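You operate a simulated robot arm through the tools that you are given. There is no shell and no other tool.

You run a simulated robot arm. Do the job below in one go: nothing can be reset, and whatever is moved stays where it is left.

JOB
Swap the old juice in the glass with the yellow band for water.
Fine: tip the juice into the green mug, glass back; then water from the steel jug about up to the line, jug back; leave the other glass; spill nothing. Set down upright: what you pick out, steel jug.

It is judged by the outcome, as a careful person would: the job done as asked, and still so three seconds after it is handed in. It fails if anything else is knocked over, pushed out of place, dropped, spilled or broken.

ROBOT AND FRAMES
A 6-joint arm with a two-finger parallel gripper, fixed in place. Base frame: the origin is at the foot of the arm, x ahead of it, y to its left, z up. Units: m, degrees, N and s.
With the tool pointing down near the work surface it reaches from about 0.1 to 0.56 m from the base axis. Its first joint turns from -66.0 to 66.0 degrees. Payload 2.7 kg.
Tool frame: the origin (TCP) lies between the finger pads and is the grasp point; the fingertips stand 0.023 m ahead of it; z points along the fingers, y is the line along which they close. The gripper opens to 0.094 m. The fingers are 0.038 m wide and 0.01 m thick; the gripper's body (0.054 by 0.096 m) begins 0.039 m behind the TCP.
Orientation is told as [roll, pitch, yaw] about the base's x, y, z axes, in that order, counted from this pose: with the fingers straight down and closing along the base's y, the tool's x points along the base's -x, its y along +y and its z along -z.

CONTROLS
- The arm moves only by the tool play_rows. Its argument "deltas" is a list of rows, each a list of 6 numbers: the shift along the tool's x, y, z in m, then the turn, a rotation vector about the tool's x, y, z in degrees. In form: [[tx, ty, tz, ax, ay, az], ...]. A call has 1 to 20 rows; each row shifts and turns the commanded pose from where the row before left it, along the tool's axes as they then stand. "grip" is the closure, from 0 (fully open) to 1 (shut), set as the call begins (left out, the last holds). Each row takes 0.2 s and may step no farther than 0.05 m and 8.6 degrees from the row before; otherwise, or with a gripper value out of range, the whole call is refused. Where a pose cannot be reached the arm comes as near as it can. A force on the tool above 40 N (or 10 N above the force at the start of the call, whichever is more), or a blocked arm, ends the call early, and 0.2 s more pass. The fingers move at their own pace (about 0.045 m/s each) and stop on an object; they squeeze with about 37 N. The grip force told is the motor's: it shows also when the fingers shut on nothing. Time passes only in rows, and 0.2 s behind the last, so rows that do not move let the fingers close. The reply holds the time, the measured pose of the TCP, the force on the tool along the base axes, the opening and the grip force, in the units named above and with some noise, with the torque about the TCP (base axes, N m) and any sound that the robot's microphone picked up.
- Cameras (640 x 400 px; columns grow to the right, rows downward): "scene" is fixed at [0.0785, -0.4281, 1.4211]; the picture's right is [0.78, -0.62, 0.00], its down [-0.25, -0.31, -0.92] and it looks along [0.57, 0.72, -0.40] (base axes); focal length 232 px, centre (320, 200). "wrist" rides on the gripper at [0.086, 0.016, -0.074] in the tool frame; the picture's right is [-0.18, 0.98, 0.00], its down [-0.58, -0.11, -0.81] and it looks along [-0.79, -0.15, 0.59] (tool axes); focal length 243 px, centre (320, 200). There is no depth. A picture from a camera that has moved, and an enlarged one, comes with that camera's place and axes in the base frame and with its lens.
- camera(camera): a new picture of that camera. It takes no simulated time.
- enlarge(camera, box): a new picture of the part [left, top, right, bottom] of that camera's present view, enlarged. It takes no simulated time.
- sign_off(): hands the job in; it is judged then, once.

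Nothing tells you positions but the pictures and the camera data. Unless the task says otherwise, let go and move clear before handing in.

The tools are called as a command line: name --pt "numbers of a row" for each row, then --argument value for the rest, lists and objects as JSON in quotes. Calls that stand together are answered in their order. play_rows: Moves the arm, as the interface text tells. Its arguments: {"type":"object","properties":{"deltas":{"type":"array","items":{"type":"array","items":{"type":"number"}}},"grip":{"type":"number"}},"required":["deltas"]} The other tools are called the same way: camera (camera) takes a picture; enlarge (camera, box) takes an enlarged picture of a part of a camera's view; sign_off () hands the job in.

At the start:

```text
t: 0.0
eef_pos: [0.2666, -0.1217, 1.3305]
tcp_rot: [0.0, -0.1, 0.1]
wrist_force: [0.7, -0.1, 0.2]
torque: [-0.03, 0.01, -0.02]
gripper_width: 0.094
finger_force: 0.0
```

scene: 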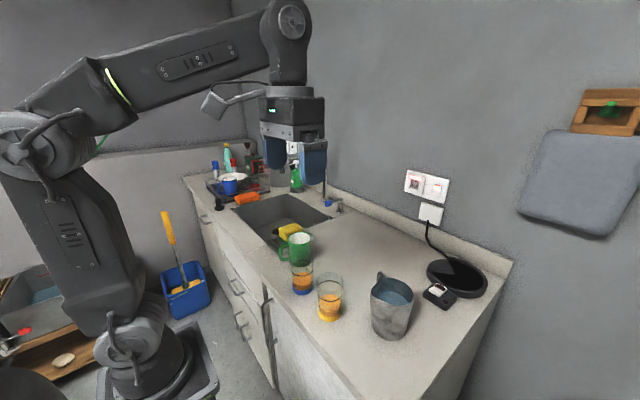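
wrist: 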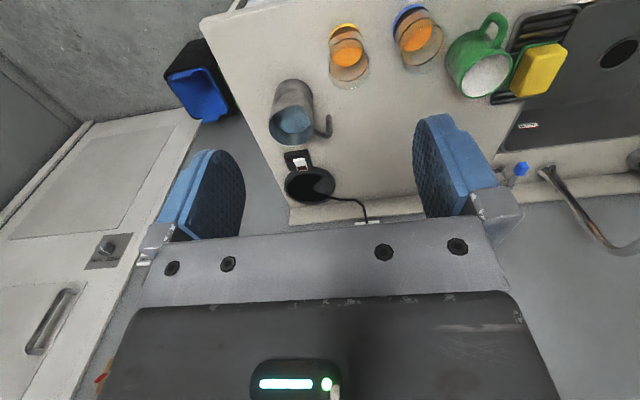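

I see a counter with two juice glasses (one with a blue band, one with a yellow band), a green mug, a steel jug with water, and a sink. I'll take closer pictures before locating things.

enlarge --camera "scene" --box '[260, 210, 420, 350]'

enlarge --camera "wrist" --box '[240, 0, 560, 200]'

enlarge --camera "scene" --box '[280, 250, 360, 330]'

```text
2.86 times, centred on (340, 280) of scene
camera zoom: at [0.0785, -0.4281, 1.4211], right [0.78, -0.62, 0.0], down [-0.25, -0.31, -0.92], along [0.57, 0.72, -0.4], focal length 664 px, centre (263, -29)
```

zoom: 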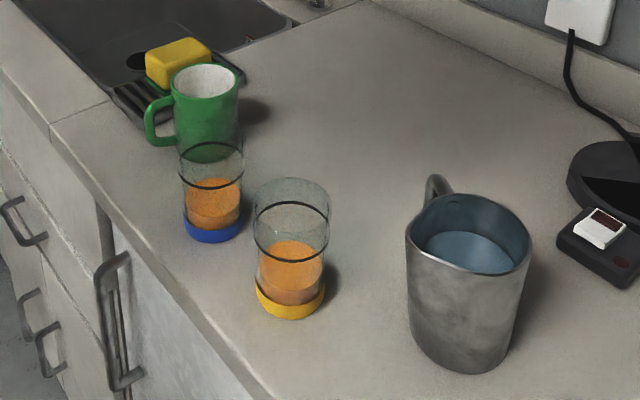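

```text
2.00 times, centred on (400, 100) of wrist
camera zoom: at [0.179, -0.1071, 1.4047], right [0.18, 0.98, 0.0], down [0.58, -0.11, 0.81], along [0.79, -0.15, -0.59], focal length 485 px, centre (160, 400)
```

zoom: 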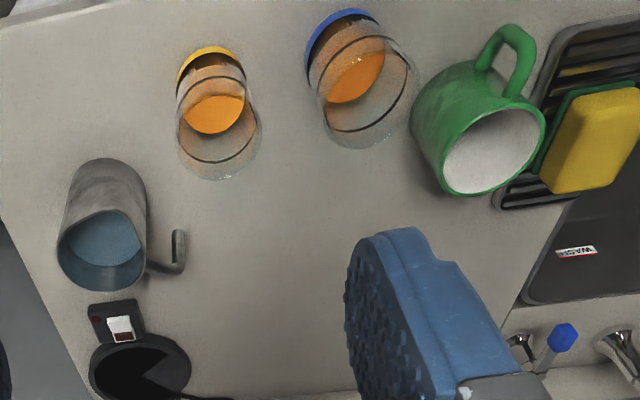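

```text
5.00 times, centred on (320, 290) of scene
camera zoom: at [0.0785, -0.4281, 1.4211], right [0.78, -0.62, 0.0], down [-0.25, -0.31, -0.92], along [0.57, 0.72, -0.4], focal length 1162 px, centre (320, -250)
```

zoom: 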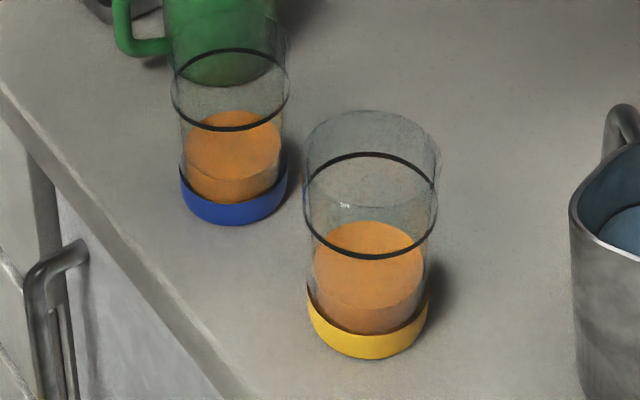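

The counter top seems to be at z≈0.90. I take the yellow-band glass to be near (0.37,-0.10), the blue one near (0.37,0.02), the mug near (0.43,0.125), and the jug near (0.46,-0.22) with its handle toward +y. I'll come down a little, still clear of everything, for a nearer look with the wrist camera.

play_rows --pt "0.01 0 0.03 0 0 0" --pt "0.01 0 0.03 0 0 0" --pt "0.01 0 0.03 0 0 0" --pt "0.01 0 0.03 0 0 0" --pt "0.01 0 0.03 0 0 0" --grip 0

camera --camera "wrist"

camera --camera "scene"

```text
t: 1.2
eef_pos: [0.2149, -0.1207, 1.1817]
tcp_rot: [0.1, 0.0, 0.1]
wrist_force: [0.0, -0.4, -0.6]
torque: [-0.04, -0.03, -0.01]
gripper_width: 0.0939
finger_force: 0.1
```

```text
taken
camera wrist: at [0.1276, -0.1061, 1.2553], right [0.18, 0.98, 0.0], down [0.58, -0.11, 0.81], along [0.79, -0.15, -0.59], focal length 243 px, centre (320, 200)
```

wrist: 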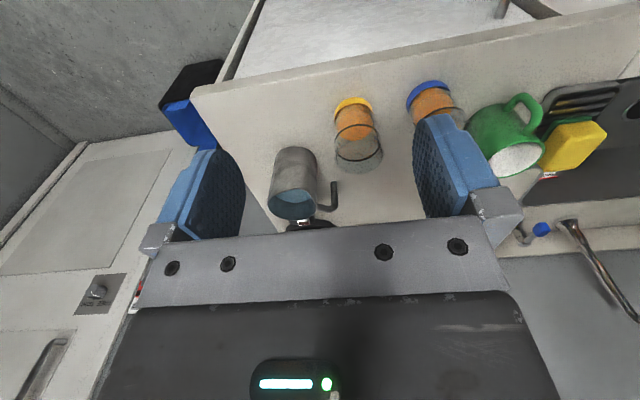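

```text
taken
```

scene: 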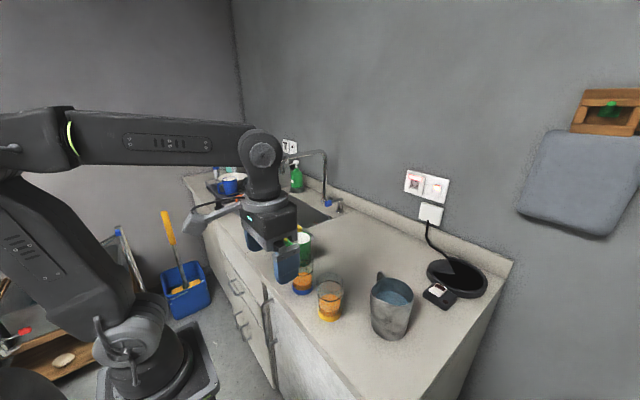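

The counter's front edge is near x≈0.30, and I can see the jug's handle pointing roughly +y. I'll zoom in on the jug and the glasses.

enlarge --camera "wrist" --box '[250, 80, 410, 240]'

enlarge --camera "scene" --box '[350, 255, 430, 345]'

enlarge --camera "wrist" --box '[400, 60, 620, 200]'

```text
2.50 times, centred on (330, 160) of wrist
camera zoom: at [0.1276, -0.1061, 1.2553], right [0.18, 0.98, 0.0], down [0.58, -0.11, 0.81], along [0.79, -0.15, -0.59], focal length 606 px, centre (295, 300)
```

zoom: 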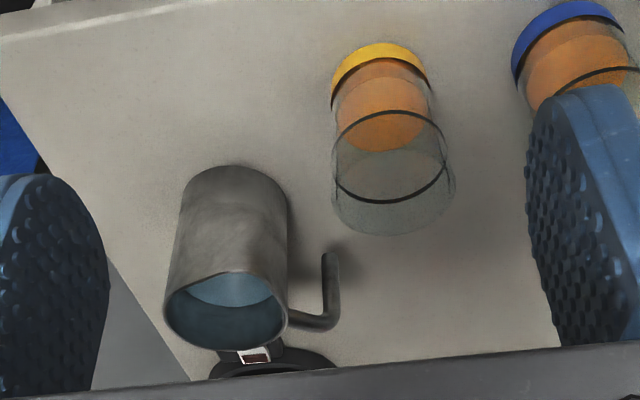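

```text
4.44 times, centred on (390, 300) of scene
camera zoom: at [0.0785, -0.4281, 1.4211], right [0.78, -0.62, 0.0], down [-0.25, -0.31, -0.92], along [0.57, 0.72, -0.4], focal length 1033 px, centre (9, -244)
```

zoom: 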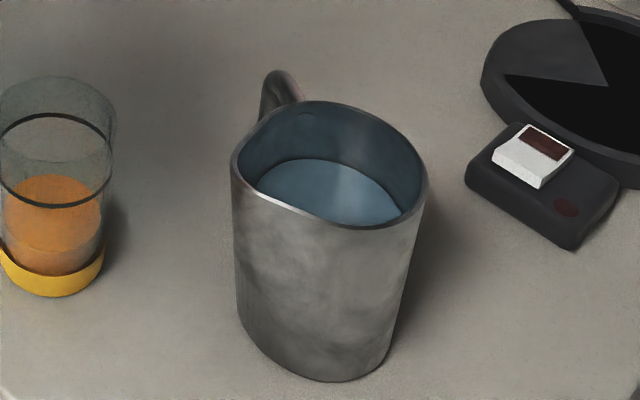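

```text
2.86 times, centred on (510, 130) of wrist
camera zoom: at [0.1276, -0.1061, 1.2553], right [0.18, 0.98, 0.0], down [0.58, -0.11, 0.81], along [0.79, -0.15, -0.59], focal length 693 px, centre (-223, 400)
```

zoom: 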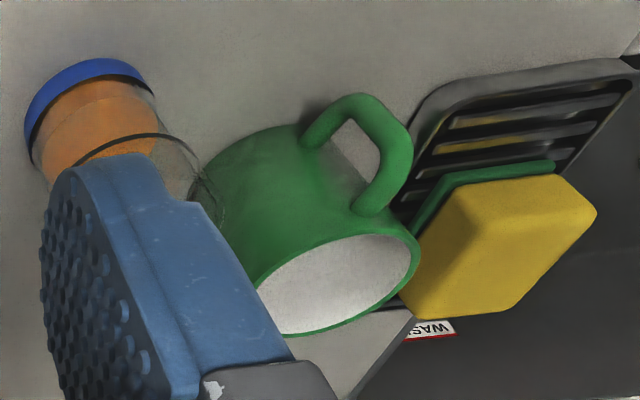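

The jug has a hook handle that hangs down from near its rim, and its lip is roughly opposite. I want a nearer view to measure the jug's width and rim height, so I'll move in front of it, still well above everything.

play_rows --pt "-0.02 -0.022 0.015 0 0 0" --pt "-0.02 -0.022 0.015 0 0 0" --pt "-0.02 -0.022 0.015 0 0 0" --pt "-0.02 -0.022 0.005 0 0 0"

camera --camera "wrist"

enlarge --camera "wrist" --box '[240, 60, 440, 240]'

```text
t: 2.2
eef_pos: [0.2967, -0.2094, 1.1289]
tcp_rot: [0.0, 0.1, 0.1]
wrist_force: [-0.2, 0.5, -0.4]
torque: [0.0, -0.01, 0.01]
gripper_width: 0.0943
finger_force: 0.1
```

```text
taken
camera wrist: at [0.2089, -0.1942, 1.2037], right [0.18, 0.98, 0.0], down [0.58, -0.11, 0.81], along [0.79, -0.15, -0.59], focal length 243 px, centre (320, 200)
```

wrist: 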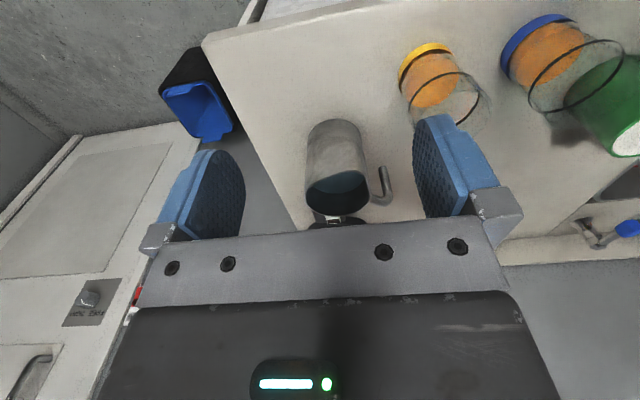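

```text
2.22 times, centred on (340, 150) of wrist
camera zoom: at [0.2089, -0.1942, 1.2037], right [0.18, 0.98, 0.0], down [0.58, -0.11, 0.81], along [0.79, -0.15, -0.59], focal length 539 px, centre (276, 311)
```

zoom: 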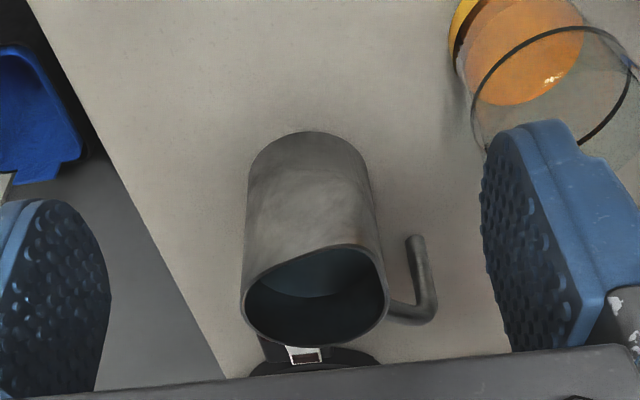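

The jug is about 0.084 m across with its rim near z≈1.02, centred near (0.457,-0.215), so a grip around the body from above should fit inside 0.094 m. I'll go up over the jug and turn the wrist so the camera is on the handle side. That tests the wrist's range and gives me another view.

play_rows --pt "-0.02 0 -0.03 0 0 0" --pt "-0.02 0 -0.03 0 0 0" --pt "-0.03 0 -0.03 0 0 0" --pt "-0.03 0 -0.01 0 0 0" --pt "-0.03 0 0 0 0 0" --pt "-0.03 0 0 0 0 0" --pt "0 0 0 0 0 8.5" --pt "0 0 0 0 0 8.5" --pt "0 0 0 0 0 8.5" --pt "0 0 0 0 0 8.5" --pt "0 0 0 0 0 8.5" --pt "0 0 0 0 0 8.5" --pt "0 0 0 0 0 8.5" --pt "0 0 0 0 0 8.5" --pt "0 0 0 0 0 8.5" --pt "0 0 0 0 0 8.5" --pt "0 0 0 0 0 8.5" --pt "0 0 0 0 0 8.5" --pt "0 0 0 0 0 8.5"

camera --camera "wrist"

camera --camera "scene"

```text
t: 6.2
eef_pos: [0.4572, -0.2105, 1.2301]
tcp_rot: [0.0, 0.1, -110.6]
wrist_force: [-0.5, 0.2, 0.0]
torque: [0.02, 0.0, 0.01]
gripper_width: 0.0936
finger_force: 0.1
```

```text
taken
camera wrist: at [0.5014, -0.1363, 1.3046], right [0.86, -0.52, 0.0], down [-0.31, -0.51, 0.81], along [-0.42, -0.69, -0.59], focal length 243 px, centre (320, 200)
```

wrist: 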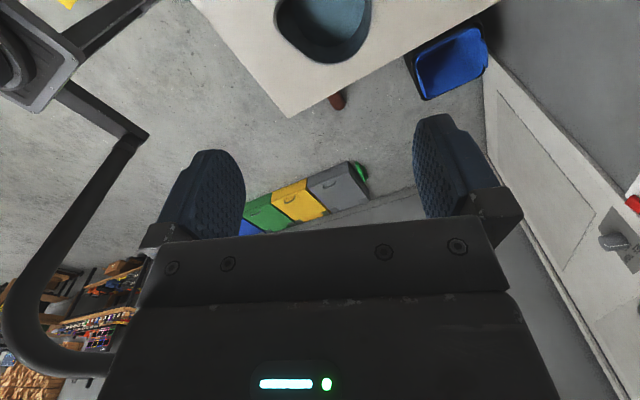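

```text
taken
```

scene: 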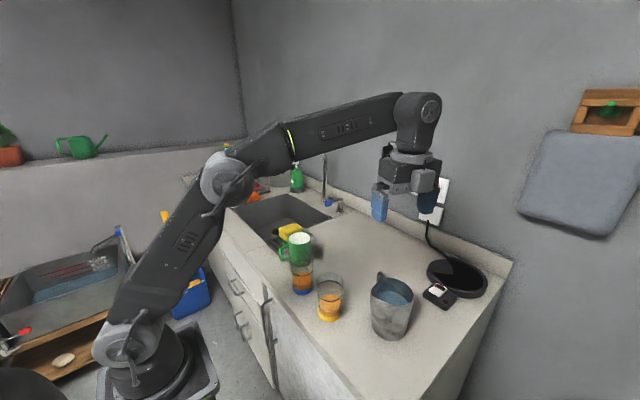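

The wrist turned about -110° without trouble. The jug is cut off at the top of the picture, so I'll back the camera off toward the handle side.

play_rows --pt "0.03 0 0 0 0 0" --pt "0.03 0 0 0 0 0" --pt "0.03 0 0 0 0 0" --pt "0.02 0 0 0 0 0"

enlarge --camera "wrist" --box '[200, 0, 460, 180]'

```text
t: 7.2
eef_pos: [0.4952, -0.1064, 1.2312]
tcp_rot: [0.0, 0.0, -110.5]
wrist_force: [1.2, 0.3, -0.5]
torque: [0.0, 0.0, 0.0]
gripper_width: 0.0942
finger_force: 0.1
```

```text
2.22 times, centred on (330, 90) of wrist
camera zoom: at [0.5396, -0.0324, 1.3053], right [0.86, -0.52, 0.0], down [-0.3, -0.51, 0.81], along [-0.42, -0.69, -0.59], focal length 539 px, centre (298, 444)
```

zoom: 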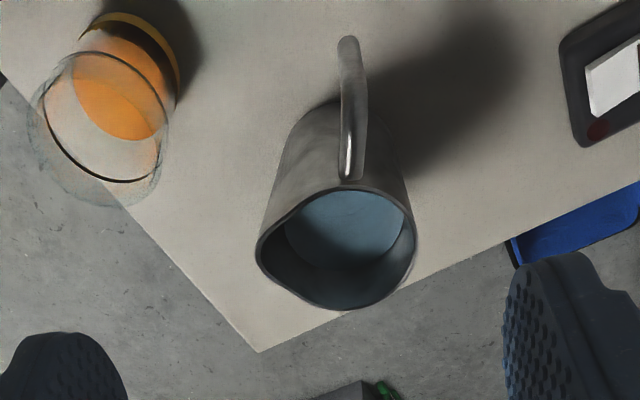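

From here the rim doesn't look round: it bulges to the left and also at the bottom. I'll zoom in further to find the pouring lip before choosing a grip.

enlarge --camera "wrist" --box '[290, 10, 410, 145]'

enlarge --camera "scene" --box '[365, 265, 420, 310]'

```text
2.96 times, centred on (350, 78) of wrist
camera zoom: at [0.5396, -0.0324, 1.3053], right [0.86, -0.52, 0.0], down [-0.3, -0.51, 0.81], along [-0.42, -0.69, -0.59], focal length 719 px, centre (231, 563)
```

zoom: 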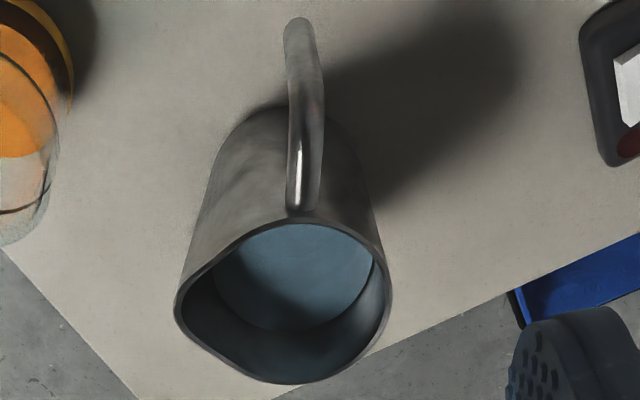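

```text
8.89 times, centred on (392, 288) of scene
camera zoom: at [0.0785, -0.4281, 1.4211], right [0.78, -0.62, 0.0], down [-0.25, -0.31, -0.92], along [0.57, 0.72, -0.4], focal length 2065 px, centre (-324, -578)
```

zoom: 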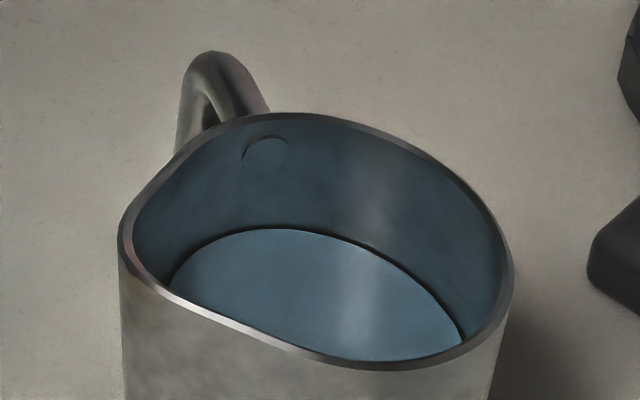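

Now it's clear: the jug's lip points to azimuth ≈150° (toward −x, +y) and the handle to about 60°. Closing along azimuth ≈105° fits between them, and the jug can then pour straight toward the glass. First comes the yellow-band glass: I'll move over it and turn the wrist so the pour can tip toward +y with the camera on top.

play_rows --pt "-0.0088 -0.0301 0 0 0 0" --pt "-0.0088 -0.0301 0 0 0 0" --pt "-0.0088 -0.0301 0 0 0 0" --pt "-0.0088 -0.0301 0 0 0 0" --pt "0 0 0 0 0 -8.354" --pt "0 0 0 0 0 -8.354" --pt "0 0 0 0 0 -8.354" --pt "0 0 0 0 0 -8.354" --pt "0 0 0 0 0 -8.354" --pt "0 0 0 0 0 -8.354" --pt "0 0 0 0 0 -8.354" --pt "0 0 0 0 0 -8.354" --pt "0 0 0 0 0 -8.354" --pt "0 0 0 0 0 -8.354" --pt "0 0 0 0 0 -8.354" --pt "0 0 0 0 0 -8.354"

play_rows --pt "0 0 0 0 0 -8.354" --pt "0 0 0 0 0 -8.354" --pt "0 0 0 0 0 -8.354" --pt "0 0 0 0 0 -8.354" --pt "0 0 0 0 0 -8.354" --pt "0 0 0 0 0 -8.354" --pt "0 0 0 0 0 -8.354" --pt "0 0 0 0 0 -8.354" --pt "0 0 0 0 0 -8.354" --pt "0 0 0 0 0 -8.354" --pt "0 0 0 0 0 -8.354" --pt "0 0 0 0 0 -8.354"

camera --camera "wrist"

```text
t: 10.6
eef_pos: [0.3697, -0.0976, 1.2313]
tcp_rot: [0.0, 0.0, -10.1]
wrist_force: [-0.3, -0.5, -0.4]
torque: [-0.01, 0.0, 0.01]
gripper_width: 0.0939
finger_force: 0.0
```

```text
t: 13.2
eef_pos: [0.3694, -0.0979, 1.2309]
tcp_rot: [0.0, 0.0, 90.2]
wrist_force: [0.4, -0.1, 0.4]
torque: [-0.01, 0.02, 0.0]
gripper_width: 0.0937
finger_force: 0.0
```

```text
taken
camera wrist: at [0.3527, -0.1852, 1.3051], right [-0.98, 0.18, 0.0], down [0.11, 0.58, 0.81], along [0.15, 0.79, -0.59], focal length 243 px, centre (320, 200)
```

wrist: 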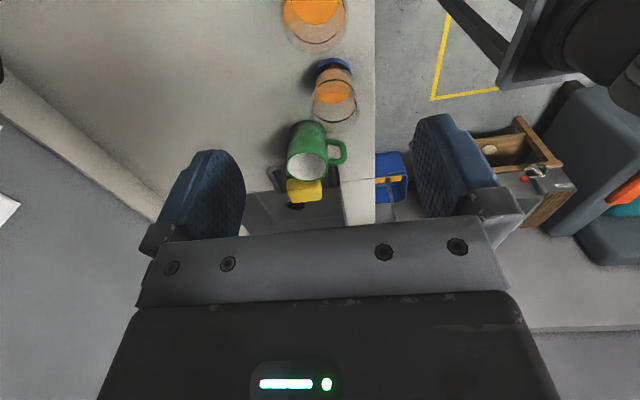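

The wrist is at yaw +90° over the glass. I'll zoom in here to refine the positions of the mug and glasses.

enlarge --camera "wrist" --box '[240, 0, 400, 100]'

enlarge --camera "wrist" --box '[250, 80, 400, 240]'

```text
4.00 times, centred on (320, 50) of wrist
camera zoom: at [0.3527, -0.1852, 1.3051], right [-0.98, 0.18, 0.0], down [0.11, 0.58, 0.81], along [0.15, 0.79, -0.59], focal length 970 px, centre (320, 800)
```

zoom: 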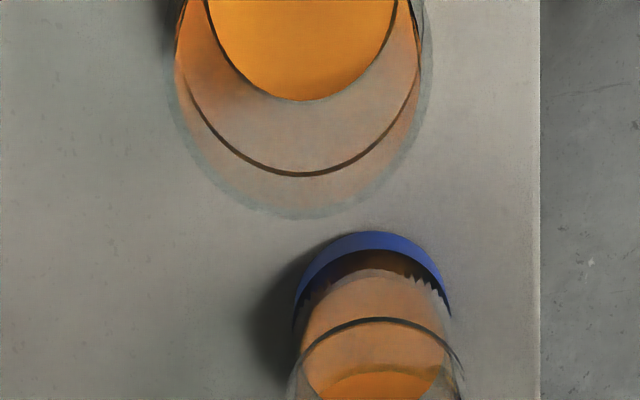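

```text
2.50 times, centred on (325, 160) of wrist
camera zoom: at [0.3527, -0.1852, 1.3051], right [-0.98, 0.18, 0.0], down [0.11, 0.58, 0.81], along [0.15, 0.79, -0.59], focal length 606 px, centre (308, 300)
```

zoom: 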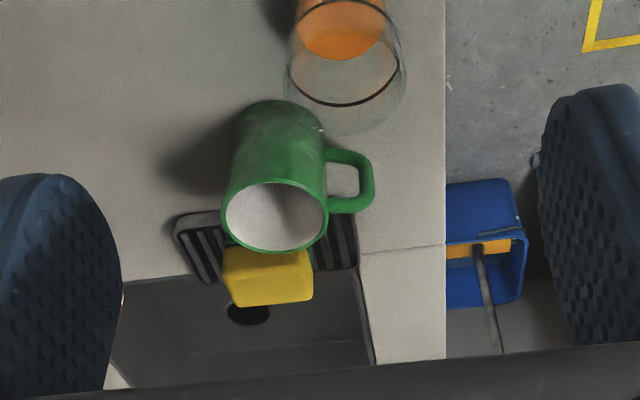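

The views agree: the mug is near (0.430,0.124) with its rim at z≈1.00, and the yellow glass is near (0.373,-0.097) with its rim at z≈1.01. Before gripping anything I'll rehearse the pouring tilt high over the mug, with the tool ending up pointing −y.

play_rows --pt "-0.04 -0.012 -0.01 0 0 0" --pt "-0.04 -0.012 -0.01 0 0 0" --pt "-0.04 -0.012 -0.01 0 0 0" --pt "-0.04 -0.012 -0.01 0 0 0" --pt "-0.04 -0.012 0 0 0 0" --pt "0 0 0 0 8.5 0" --pt "0 0 0 0 8.5 0" --pt "0 0 0 0 8.5 0" --pt "0 0 0 0 8.5 0" --pt "0 0 0 0 8.5 0" --pt "0 0 0 0 8.5 0" --pt "0 0 0 0 8.5 0" --pt "0 0 0 0 8.5 0" --pt "0 0 0 0 8.5 0" --pt "0 0 0 0 8.5 0" --pt "0 0 0 0 8.5 0" --pt "0 0 0 0 8.5 0" --pt "0 0 0 0 8.5 0"

camera --camera "scene"

```text
t: 17.0
eef_pos: [0.47, -0.0012, 1.2541]
tcp_rot: [179.1, 69.8, -90.1]
wrist_force: [0.5, -0.2, 0.3]
torque: [-0.01, 0.0, -0.01]
gripper_width: 0.094
finger_force: 0.1
out of reach, approached as far as the arm can: row 13, 14, 15, 16, 17, 18
```

```text
taken
```

scene: 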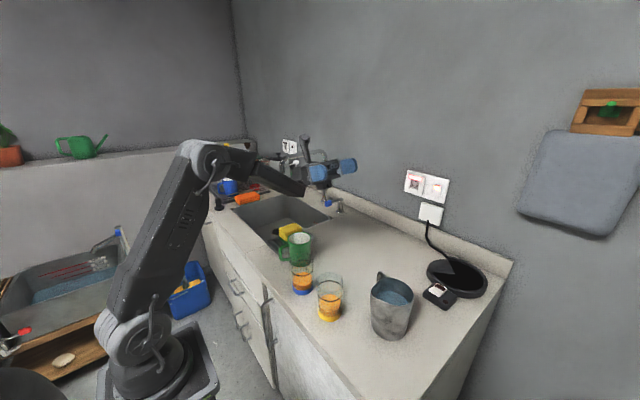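

That tilt goes out of reach with the wrist out past the mug. I'll tilt back and try pouring with the opening toward azimuth ~150° instead, which puts the wrist nearer the robot.

play_rows --pt "0 0 0 0 -8.5 0" --pt "0 0 0 0 -8.5 0" --pt "0 0 0 0 -8.5 0" --pt "0 0 0 0 -8.5 0" --pt "0 0 0 0 -8.5 0" --pt "0 0 0 0 -8.5 0" --pt "0 0 0 0 -8.5 0" --pt "0 0 0 0 -8.5 0" --pt "0 0 0 0 -8.5 0" --pt "0 0 0 0 -8.5 0" --pt "0 0 0 0 -8.5 0" --pt "0 0 0 0 -8.5 0" --pt "0 0 0 0 -8.5 0" --pt "0 0 0 0 0 -8.5" --pt "0 0 0 0 0 -8.5" --pt "0 0 0 0 0 -8.5" --pt "0 0 0 0 0 -8.5" --pt "0 0 0 0 0 -8.5" --pt "0 0 0 0 0 -8.5" --pt "0 0 0 0 0 -8.5"

```text
t: 21.2
eef_pos: [0.4701, -0.0, 1.2537]
tcp_rot: [-0.1, 0.0, 149.6]
wrist_force: [-0.1, 0.6, -0.7]
torque: [0.0, 0.02, 0.05]
gripper_width: 0.0944
finger_force: 0.0
```

I'm back upright at yaw ≈150°. I'll shift over the mug and rehearse the tilt in this direction.

play_rows --pt "-0.029 -0.029 0.01 0 0 0" --pt "-0.029 -0.029 0.01 0 0 0" --pt "-0.029 -0.029 0.01 0 0 0" --pt "0 0 0 0 8.5 0" --pt "0 0 0 0 8.5 0" --pt "0 0 0 0 8.5 0" --pt "0 0 0 0 8.5 0" --pt "0 0 0 0 8.5 0" --pt "0 0 0 0 8.5 0" --pt "0 0 0 0 8.5 0" --pt "0 0 0 0 8.5 0" --pt "0 0 0 0 8.5 0" --pt "0 0 0 0 8.5 0" --pt "0 0 0 0 8.5 0" --pt "0 0 0 0 8.5 0" --pt "0 0 0 0 8.5 0"

camera --camera "scene"

```text
t: 24.6
eef_pos: [0.4389, 0.1187, 1.2236]
tcp_rot: [-180.1, 69.3, -30.4]
wrist_force: [0.2, 0.3, 0.2]
torque: [-0.02, 0.03, -0.01]
gripper_width: 0.0942
finger_force: 0.1
```

```text
taken
```

scene: 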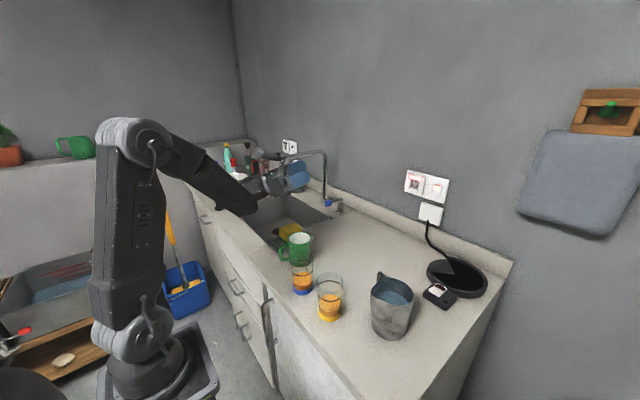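

The full 110° tilt is reachable this way. I'll lower the empty gripper toward pouring height to check that the wrist clears the counter, mug and blue glass.

play_rows --pt "-0.0187 0 -0.007 0 0 0" --pt "-0.0187 0 -0.007 0 0 0" --pt "-0.0187 0 -0.007 0 0 0" --pt "-0.0187 0 -0.007 0 0 0" --pt "-0.0187 0 -0.007 0 0 0"

camera --camera "scene"

enlarge --camera "scene" --box '[200, 150, 360, 310]'

```text
t: 25.8
eef_pos: [0.4397, 0.1178, 1.1259]
tcp_rot: [-179.8, 69.5, -30.4]
wrist_force: [0.7, 0.0, -0.4]
torque: [-0.01, 0.0, 0.0]
gripper_width: 0.0941
finger_force: 0.1
```

```text
taken
```

scene: 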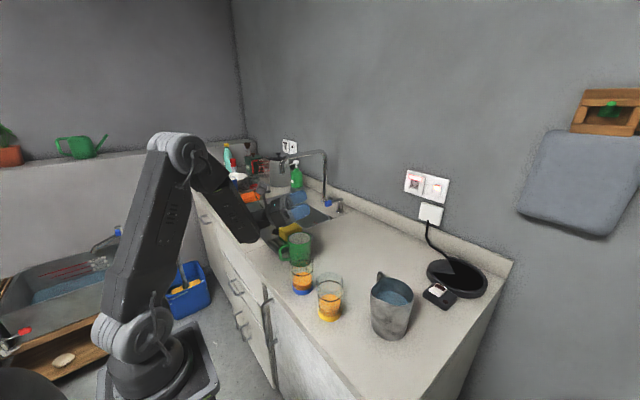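

```text
2.50 times, centred on (280, 230) of scene
camera zoom: at [0.0785, -0.4281, 1.4211], right [0.78, -0.62, 0.0], down [-0.25, -0.31, -0.92], along [0.57, 0.72, -0.4], focal length 581 px, centre (420, 125)
```

zoom: 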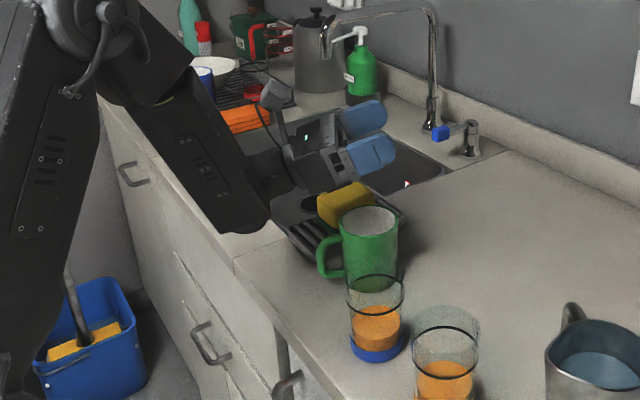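

The low pouring pose looks feasible, with the wrist beside the sink edge and clear of things. I'll go back up, level the tool, and move over the yellow-band glass keeping this yaw.

play_rows --pt "0.0187 0 0.007 0 0 0" --pt "0.0187 0 0.007 0 0 0" --pt "0.0187 0 0.007 0 0 0" --pt "0.0187 0 0.007 0 0 0" --pt "0.0187 0 0.007 0 0 0" --pt "0 0 0 0 -8.5 0" --pt "0 0 0 0 -8.5 0" --pt "0 0 0 0 -8.5 0" --pt "0 0 0 0 -8.5 0" --pt "0 0 0 0 -8.5 0" --pt "0 0 0 0 -8.5 0" --pt "0 0 0 0 -8.5 0" --pt "0 0 0 0 -8.5 0" --pt "0 0 0 0 -8.5 0" --pt "0 0 0 0 -8.5 0" --pt "0 0 0 0 -8.5 0" --pt "0 0 0 0 -8.5 0" --pt "0 0 0 0 -8.5 0"

play_rows --pt "0.00873 0.0366 0.004 0 0 0" --pt "0.00873 0.0366 0.004 0 0 0" --pt "0.00873 0.0366 0.004 0 0 0" --pt "0.00873 0.0366 0.004 0 0 0" --pt "0.00873 0.0366 0.004 0 0 0" --pt "0.00873 0.0366 0.004 0 0 0" --pt "0 0 0 0 0 0"

camera --camera "wrist"

enlarge --camera "scene" --box '[260, 180, 420, 340]'

```text
t: 29.6
eef_pos: [0.4401, 0.1184, 1.225]
tcp_rot: [0.0, -0.1, 149.5]
wrist_force: [-0.7, -1.2, 0.0]
torque: [0.03, -0.02, -0.03]
gripper_width: 0.0939
finger_force: 0.0
```

```text
t: 31.2
eef_pos: [0.3725, -0.0996, 1.1998]
tcp_rot: [-0.1, 0.0, 149.5]
wrist_force: [0.2, 0.7, 0.0]
torque: [-0.02, 0.0, 0.02]
gripper_width: 0.094
finger_force: 0.0
```

```text
taken
camera wrist: at [0.4385, -0.1575, 1.2736], right [-0.66, -0.75, 0.0], down [-0.45, 0.39, 0.81], along [-0.61, 0.53, -0.59], focal length 243 px, centre (320, 200)
```

wrist: 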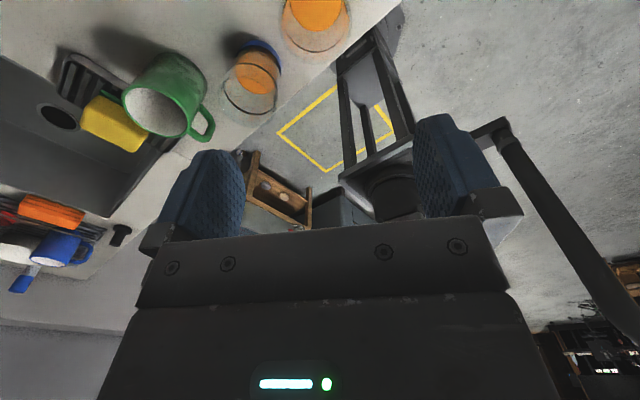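

```text
2.50 times, centred on (340, 260) of scene
camera zoom: at [0.0785, -0.4282, 1.4211], right [0.78, -0.62, 0.0], down [-0.25, -0.31, -0.92], along [0.57, 0.72, -0.4], focal length 581 px, centre (270, 50)
```

zoom: 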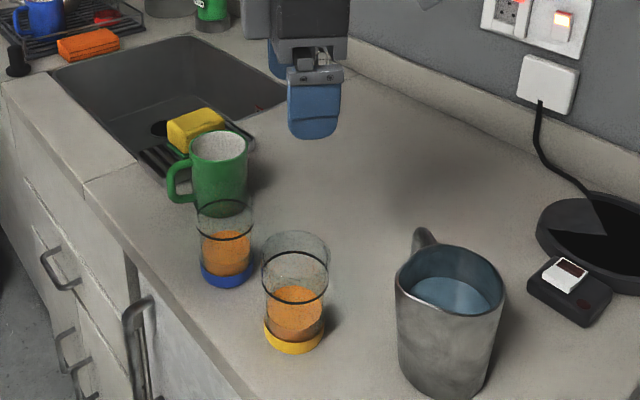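

I'm over the glass. I'll zoom the wrist view to check its alignment before descending.

enlarge --camera "wrist" --box '[260, 0, 380, 75]'

```text
5.33 times, centred on (320, 38) of wrist
camera zoom: at [0.4385, -0.1575, 1.2736], right [-0.66, -0.75, 0.0], down [-0.45, 0.39, 0.81], along [-0.61, 0.53, -0.59], focal length 1294 px, centre (320, 1067)
```

zoom: 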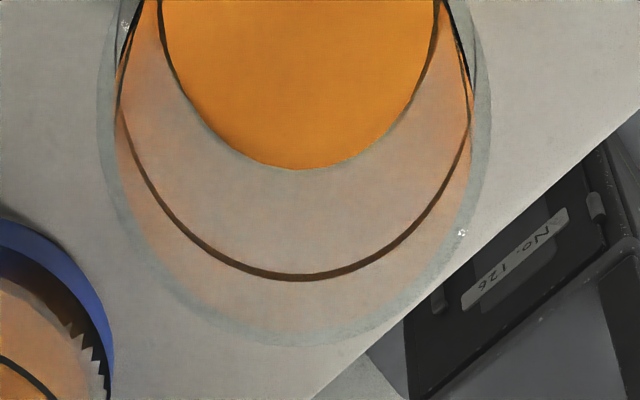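

The glass centre is about (0.374,-0.096), and I need only a few millimetres of correction. I'll descend around it, open.

play_rows --pt "-0.0005 -0.0039 0.035 0 0 0" --pt "0 0 0.035 0 0 0" --pt "0 0 0.035 0 0 0" --pt "0 0 0.035 0 0 0" --pt "0 0 0.025 0 0 0" --pt "0 0 0 0 0 0"

enlarge --camera "scene" --box '[270, 210, 390, 330]'

camera --camera "wrist"

```text
t: 32.6
eef_pos: [0.3742, -0.0932, 1.035]
tcp_rot: [0.0, 0.0, 149.5]
wrist_force: [-0.1, 0.1, 0.4]
torque: [-0.01, 0.03, -0.01]
gripper_width: 0.094
finger_force: 0.1
```

```text
3.33 times, centred on (330, 270) of scene
camera zoom: at [0.0785, -0.4281, 1.4211], right [0.78, -0.62, 0.0], down [-0.25, -0.31, -0.92], along [0.57, 0.72, -0.4], focal length 774 px, centre (287, -33)
```

zoom: 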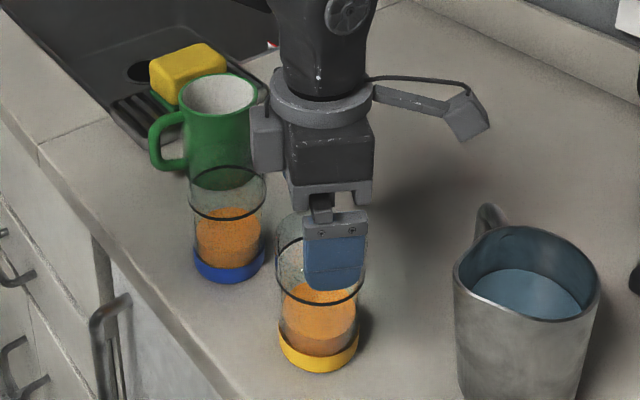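

```text
taken
camera wrist: at [0.4402, -0.1521, 1.1091], right [-0.66, -0.75, 0.0], down [-0.45, 0.39, 0.81], along [-0.61, 0.53, -0.59], focal length 243 px, centre (320, 200)
```

wrist: 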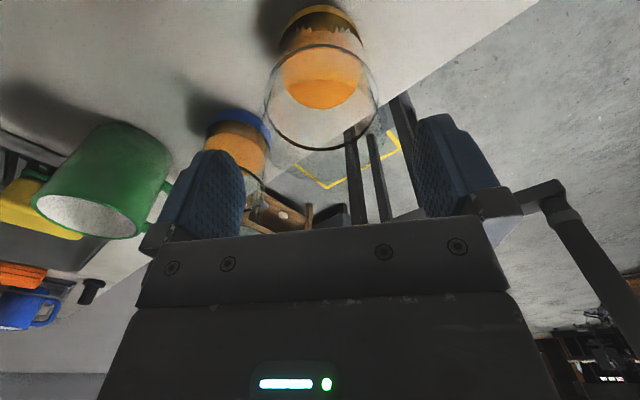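

Side to side the gripper is centred on the glass. I'll zoom in to separate the rim from the dark fill line.

enlarge --camera "wrist" --box '[230, 0, 430, 200]'

enlarge --camera "scene" --box '[300, 240, 360, 330]'

```text
2.00 times, centred on (330, 100) of wrist
camera zoom: at [0.4402, -0.1521, 1.1091], right [-0.66, -0.75, 0.0], down [-0.45, 0.39, 0.81], along [-0.61, 0.53, -0.59], focal length 485 px, centre (300, 400)
```

zoom: 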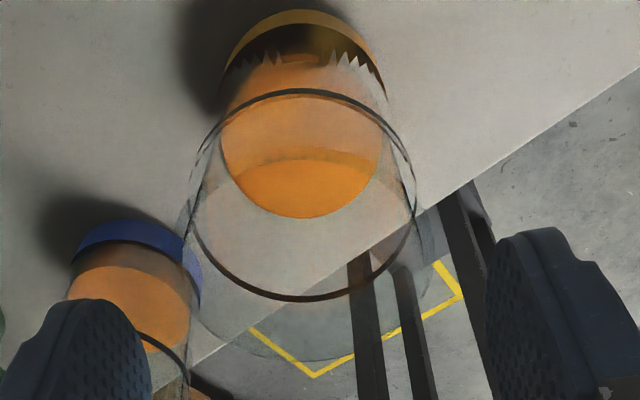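

```text
4.44 times, centred on (330, 285) of scene
camera zoom: at [0.0785, -0.4281, 1.4211], right [0.78, -0.62, 0.0], down [-0.25, -0.31, -0.92], along [0.57, 0.72, -0.4], focal length 1033 px, centre (276, -178)
```

zoom: 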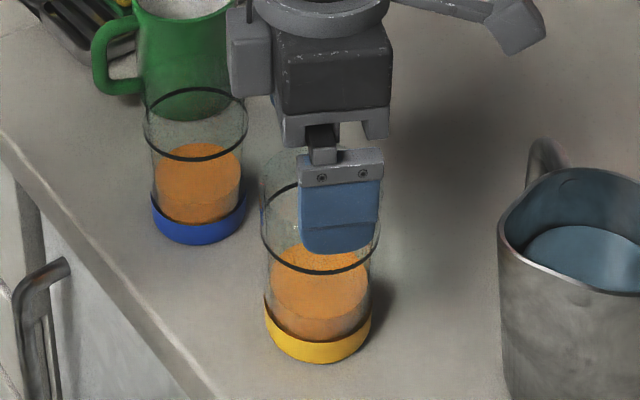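

The glass centre comes out near (0.376,-0.097). I'll nudge 4 mm, go down to a grip height just below the rim, and close.

play_rows --pt "0.004 0.001 0.012 0 0 0" --pt "0 0 0.018 0 0 0" --pt "0 0 0.016 0 0 0" --pt "0 0 0 0 0 0"

play_rows --pt "0 0 0 0 0 0" --pt "0 0 0 0 0 0" --pt "0 0 0 0 0 0" --pt "0 0 0 0 0 0" --pt "0 0 0 0 0 0" --grip 1

enlarge --camera "scene" --box '[270, 210, 390, 330]'

```text
t: 33.6
eef_pos: [0.3756, -0.0964, 0.9891]
tcp_rot: [-0.1, 0.1, 149.5]
wrist_force: [-0.3, -0.6, -0.7]
torque: [0.02, -0.01, -0.01]
gripper_width: 0.0942
finger_force: 0.1
```

```text
t: 34.8
eef_pos: [0.3758, -0.0961, 0.9888]
tcp_rot: [0.0, 0.0, 149.5]
wrist_force: [0.7, 0.4, 0.6]
torque: [-0.01, -0.05, 0.03]
gripper_width: 0.0675
finger_force: 37.2
```

```text
3.33 times, centred on (330, 270) of scene
camera zoom: at [0.0785, -0.4281, 1.4211], right [0.78, -0.62, 0.0], down [-0.25, -0.31, -0.92], along [0.57, 0.72, -0.4], focal length 774 px, centre (287, -33)
```

zoom: 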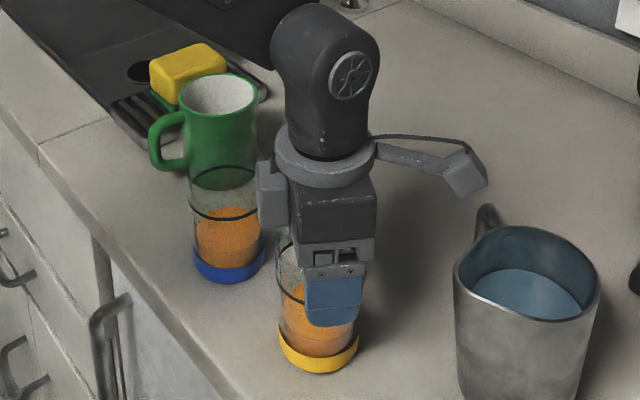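

I have a firm hold at 0.0675 m. I'll lift gently straight up, then carry the glass upright past the blue glass to just short of the mug.

play_rows --pt "0 0 -0.01 0 0 0" --pt "0 0 -0.02 0 0 0" --pt "0 0 -0.025 0 0 0" --pt "0 0 -0.025 0 0 0" --pt "0 0 -0.025 0 0 0" --pt "0 0 -0.025 0 0 0" --pt "0 0 -0.02 0 0 0" --pt "0 0 -0.01 0 0 0" --pt "0 0 0 0 0 0"

play_rows --pt "-0.0013 -0.0136 0 0 0 0" --pt "-0.0026 -0.0272 0 0 0 0" --pt "-0.0026 -0.0272 0 0 0 0" --pt "-0.0026 -0.0272 0 0 0 0" --pt "-0.0026 -0.0272 0 0 0 0" --pt "-0.0026 -0.0272 0 0 0 0" --pt "-0.0026 -0.0272 0 0 0 0" --pt "-0.0026 -0.0272 0 0 0 0" --pt "-0.0013 -0.0136 0 0 0 0" --pt "0 0 0 0 0 0" --pt "0 0 0 0 0 0"

enlarge --camera "scene" --box '[240, 150, 400, 310]'

```text
t: 36.8
eef_pos: [0.3783, -0.0962, 1.1513]
tcp_rot: [0.0, 0.0, 149.5]
wrist_force: [0.6, -1.0, -2.1]
torque: [-0.02, 0.03, 0.01]
gripper_width: 0.0673
finger_force: 37.0
```

```text
t: 39.2
eef_pos: [0.47, 0.1036, 1.1494]
tcp_rot: [0.0, 0.0, 149.5]
wrist_force: [-0.1, -0.4, -3.1]
torque: [-0.05, -0.03, 0.0]
gripper_width: 0.0675
finger_force: 36.6
```

```text
2.50 times, centred on (320, 230) of scene
camera zoom: at [0.0785, -0.4281, 1.4211], right [0.78, -0.62, 0.0], down [-0.25, -0.31, -0.92], along [0.57, 0.72, -0.4], focal length 581 px, centre (320, 125)
```

zoom: 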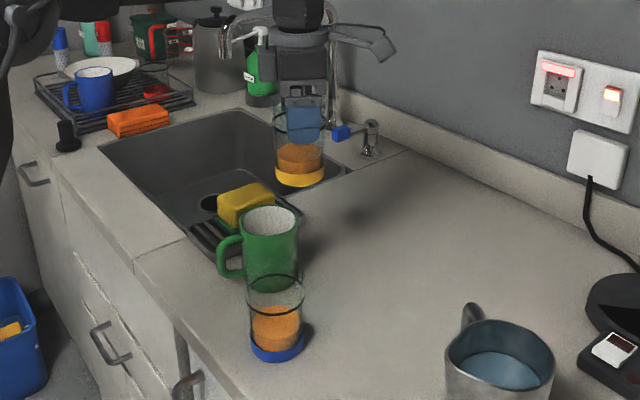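

The glass is held upright short of the mug. I'll tilt it to 56°, below the angle where the juice should start to pour, and then lower it so the lip is just above the mug.

play_rows --pt "0 0.0013 0 0 4 0" --pt "0 0.0013 0 0 7 0" --pt "0 0 0 0 7 0" --pt "0 0 0 0 7 0" --pt "0 0 0 0 7 0" --pt "0 0 0 0 7 0" --pt "0 0 0 0 7 0" --pt "0 0 0 0 6 0" --pt "0 0 0 0 4 0" --pt "0 0 0 0 0 0"

enlarge --camera "scene" --box '[240, 130, 400, 290]'

```text
t: 41.4
eef_pos: [0.4688, 0.1007, 1.1499]
tcp_rot: [0.0, 56.0, 149.4]
wrist_force: [-0.7, 0.2, -2.0]
torque: [0.06, 0.09, 0.0]
gripper_width: 0.0672
finger_force: 36.9
```

```text
2.50 times, centred on (320, 210) of scene
camera zoom: at [0.0785, -0.4281, 1.4211], right [0.78, -0.62, 0.0], down [-0.25, -0.31, -0.92], along [0.57, 0.72, -0.4], focal length 581 px, centre (320, 175)
```

zoom: 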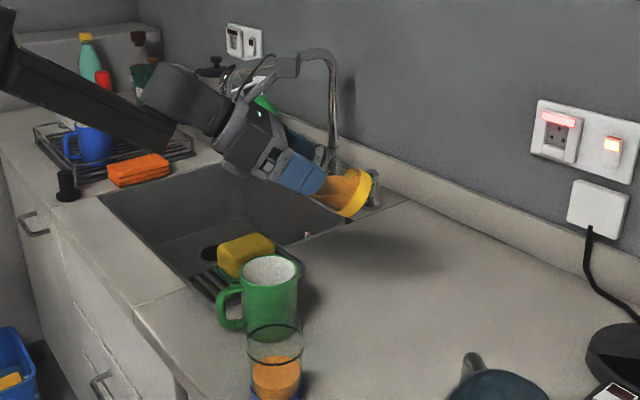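

The tilt is in the right direction and nothing has spilled. I'll lower it to pouring height.

play_rows --pt "-0.01 0 0.0068 0 0 0" --pt "-0.0146 0 0.0098 0 0 0" --pt "-0.0146 0 0.0098 0 0 0" --pt "-0.0146 0 0.0098 0 0 0" --pt "-0.012 0 0.008 0 0 0" --pt "-0.006 0 0.004 0 0 0" --pt "0 0 0 0 0 0"

enlarge --camera "scene" --box '[250, 180, 350, 280]'

camera --camera "wrist"

```text
t: 43.0
eef_pos: [0.4702, 0.0982, 1.0627]
tcp_rot: [-0.1, 56.0, 149.5]
wrist_force: [0.3, 0.2, -1.8]
torque: [0.09, 0.09, 0.0]
gripper_width: 0.0674
finger_force: 36.7
```

```text
4.00 times, centred on (300, 230) of scene
camera zoom: at [0.0785, -0.4281, 1.4211], right [0.78, -0.62, 0.0], down [-0.25, -0.31, -0.92], along [0.57, 0.72, -0.4], focal length 929 px, centre (400, 80)
```

zoom: 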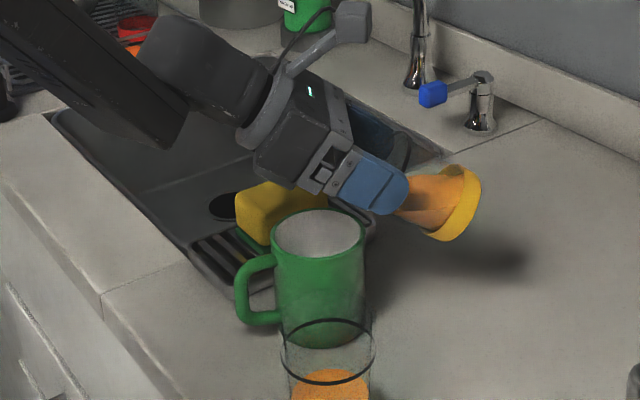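

```text
taken
camera wrist: at [0.4487, 0.0901, 1.1756], right [-0.59, -0.79, -0.15], down [-0.8, 0.6, -0.03], along [0.12, 0.1, -0.99], focal length 243 px, centre (320, 200)
```

wrist: 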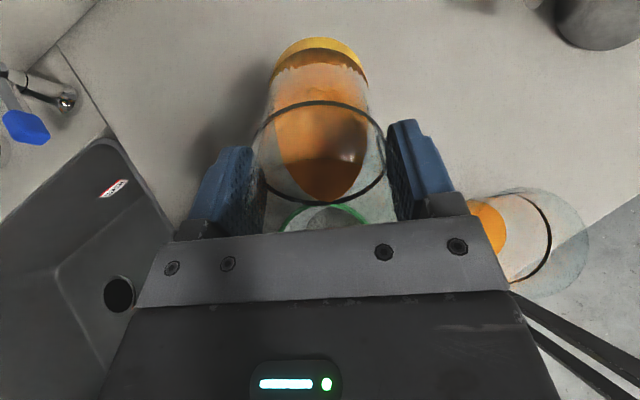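

The wrist camera now looks straight down: the lip is over the mug opening and the juice hasn't reached the rim yet. I'll tilt on slowly about the lip.

play_rows --pt "0.00092 0 -0.00148 0 2.5 0" --pt "0.00092 0 -0.00148 0 2.5 0" --pt "0.00073 0 -0.00119 0 2 0" --pt "0.00055 0 -0.00089 0 1.5 0" --pt "0.00055 0 -0.00089 0 1.5 0" --pt "0.00055 0 -0.00089 0 1.5 0" --pt "0 0 0 0 0 0"

camera --camera "wrist"

enlarge --camera "scene" --box '[260, 190, 340, 270]'

```text
t: 44.6
eef_pos: [0.4659, 0.102, 1.0683]
tcp_rot: [0.0, 67.5, 149.5]
wrist_force: [-0.4, -0.7, -2.3]
torque: [0.08, 0.12, 0.01]
gripper_width: 0.067
finger_force: 37.0
```

```text
taken
camera wrist: at [0.4254, 0.1048, 1.1776], right [-0.56, -0.81, -0.17], down [-0.78, 0.59, -0.23], along [0.28, 0.0, -0.96], focal length 243 px, centre (320, 200)
```

wrist: 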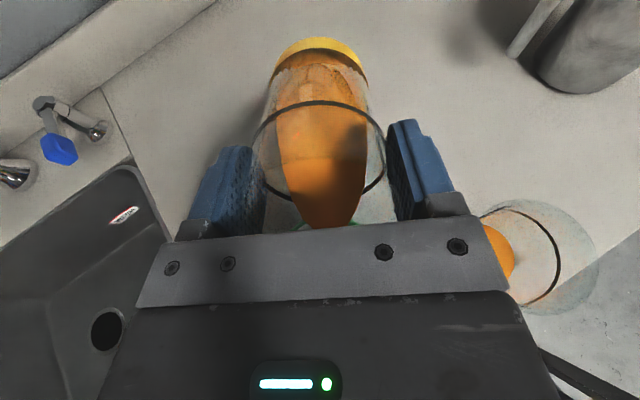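

```text
5.00 times, centred on (300, 230) of scene
camera zoom: at [0.0785, -0.4281, 1.4211], right [0.78, -0.62, 0.0], down [-0.25, -0.31, -0.92], along [0.57, 0.72, -0.4], focal length 1162 px, centre (420, 50)
```

zoom: 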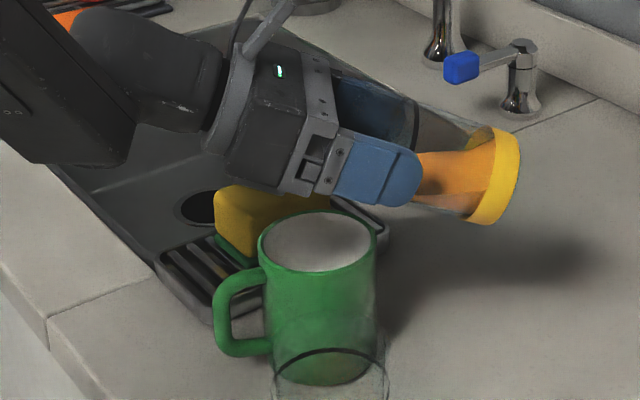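

The juice is close to the lip and the aim looks good. I'll continue slowly at about 1° per row.

play_rows --pt "0.00037 0 -0.00059 0 1 0" --pt "0.00037 0 -0.00059 0 1 0" --pt "0.00037 0 -0.00059 0 1 0" --pt "0.00037 0 -0.00059 0 1 0" --pt "0.00037 0 -0.00059 0 1 0" --pt "0.00037 0 -0.00059 0 1 0" --pt "0 0 0 0 0 0"

camera --camera "wrist"

enlarge --camera "scene" --box '[260, 190, 340, 270]'

```text
t: 46.2
eef_pos: [0.4643, 0.1031, 1.0733]
tcp_rot: [0.1, 73.5, 149.5]
wrist_force: [-0.8, 0.1, -2.6]
torque: [0.06, 0.08, -0.03]
gripper_width: 0.0673
finger_force: 36.8
```

```text
taken
camera wrist: at [0.414, 0.1116, 1.1772], right [-0.54, -0.82, -0.18], down [-0.75, 0.57, -0.33], along [0.37, -0.05, -0.93], focal length 243 px, centre (320, 200)
```

wrist: 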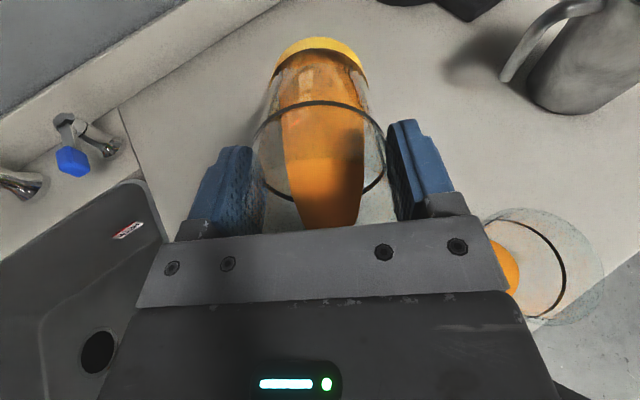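

```text
5.00 times, centred on (300, 230) of scene
camera zoom: at [0.0785, -0.4281, 1.4211], right [0.78, -0.62, 0.0], down [-0.25, -0.31, -0.92], along [0.57, 0.72, -0.4], focal length 1162 px, centre (420, 50)
```

zoom: 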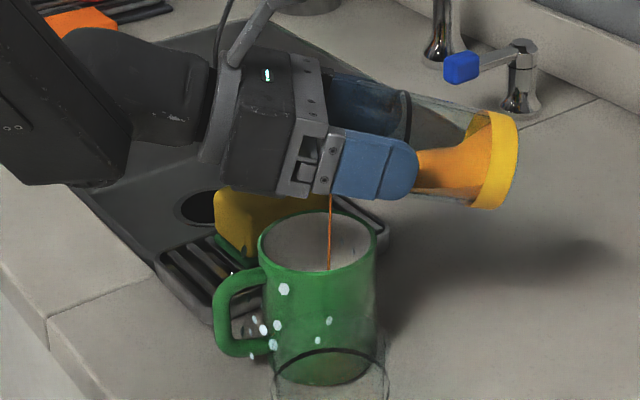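

A thin stream of juice is falling inside the mug, but white spots have appeared on the mug's side. I'll take a closer look before going on.

enlarge --camera "scene" --box '[280, 215, 320, 265]'

camera --camera "scene"

```text
8.00 times, centred on (300, 240) of scene
camera zoom: at [0.0785, -0.4281, 1.4211], right [0.78, -0.62, 0.0], down [-0.25, -0.31, -0.92], along [0.57, 0.72, -0.4], focal length 1859 px, centre (480, -120)
```

zoom: 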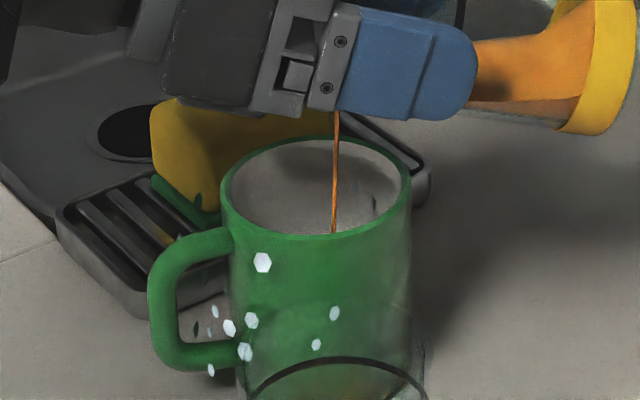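

```text
taken
```

scene: 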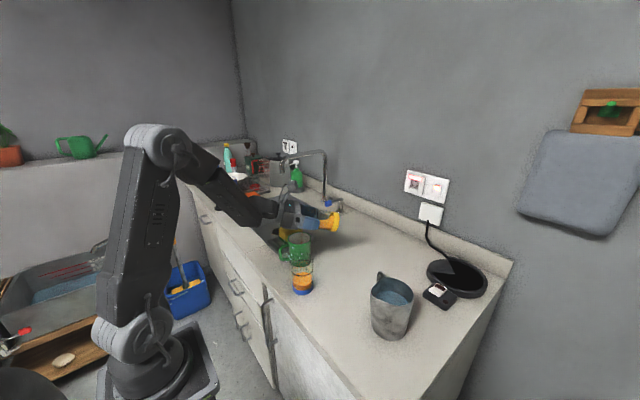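

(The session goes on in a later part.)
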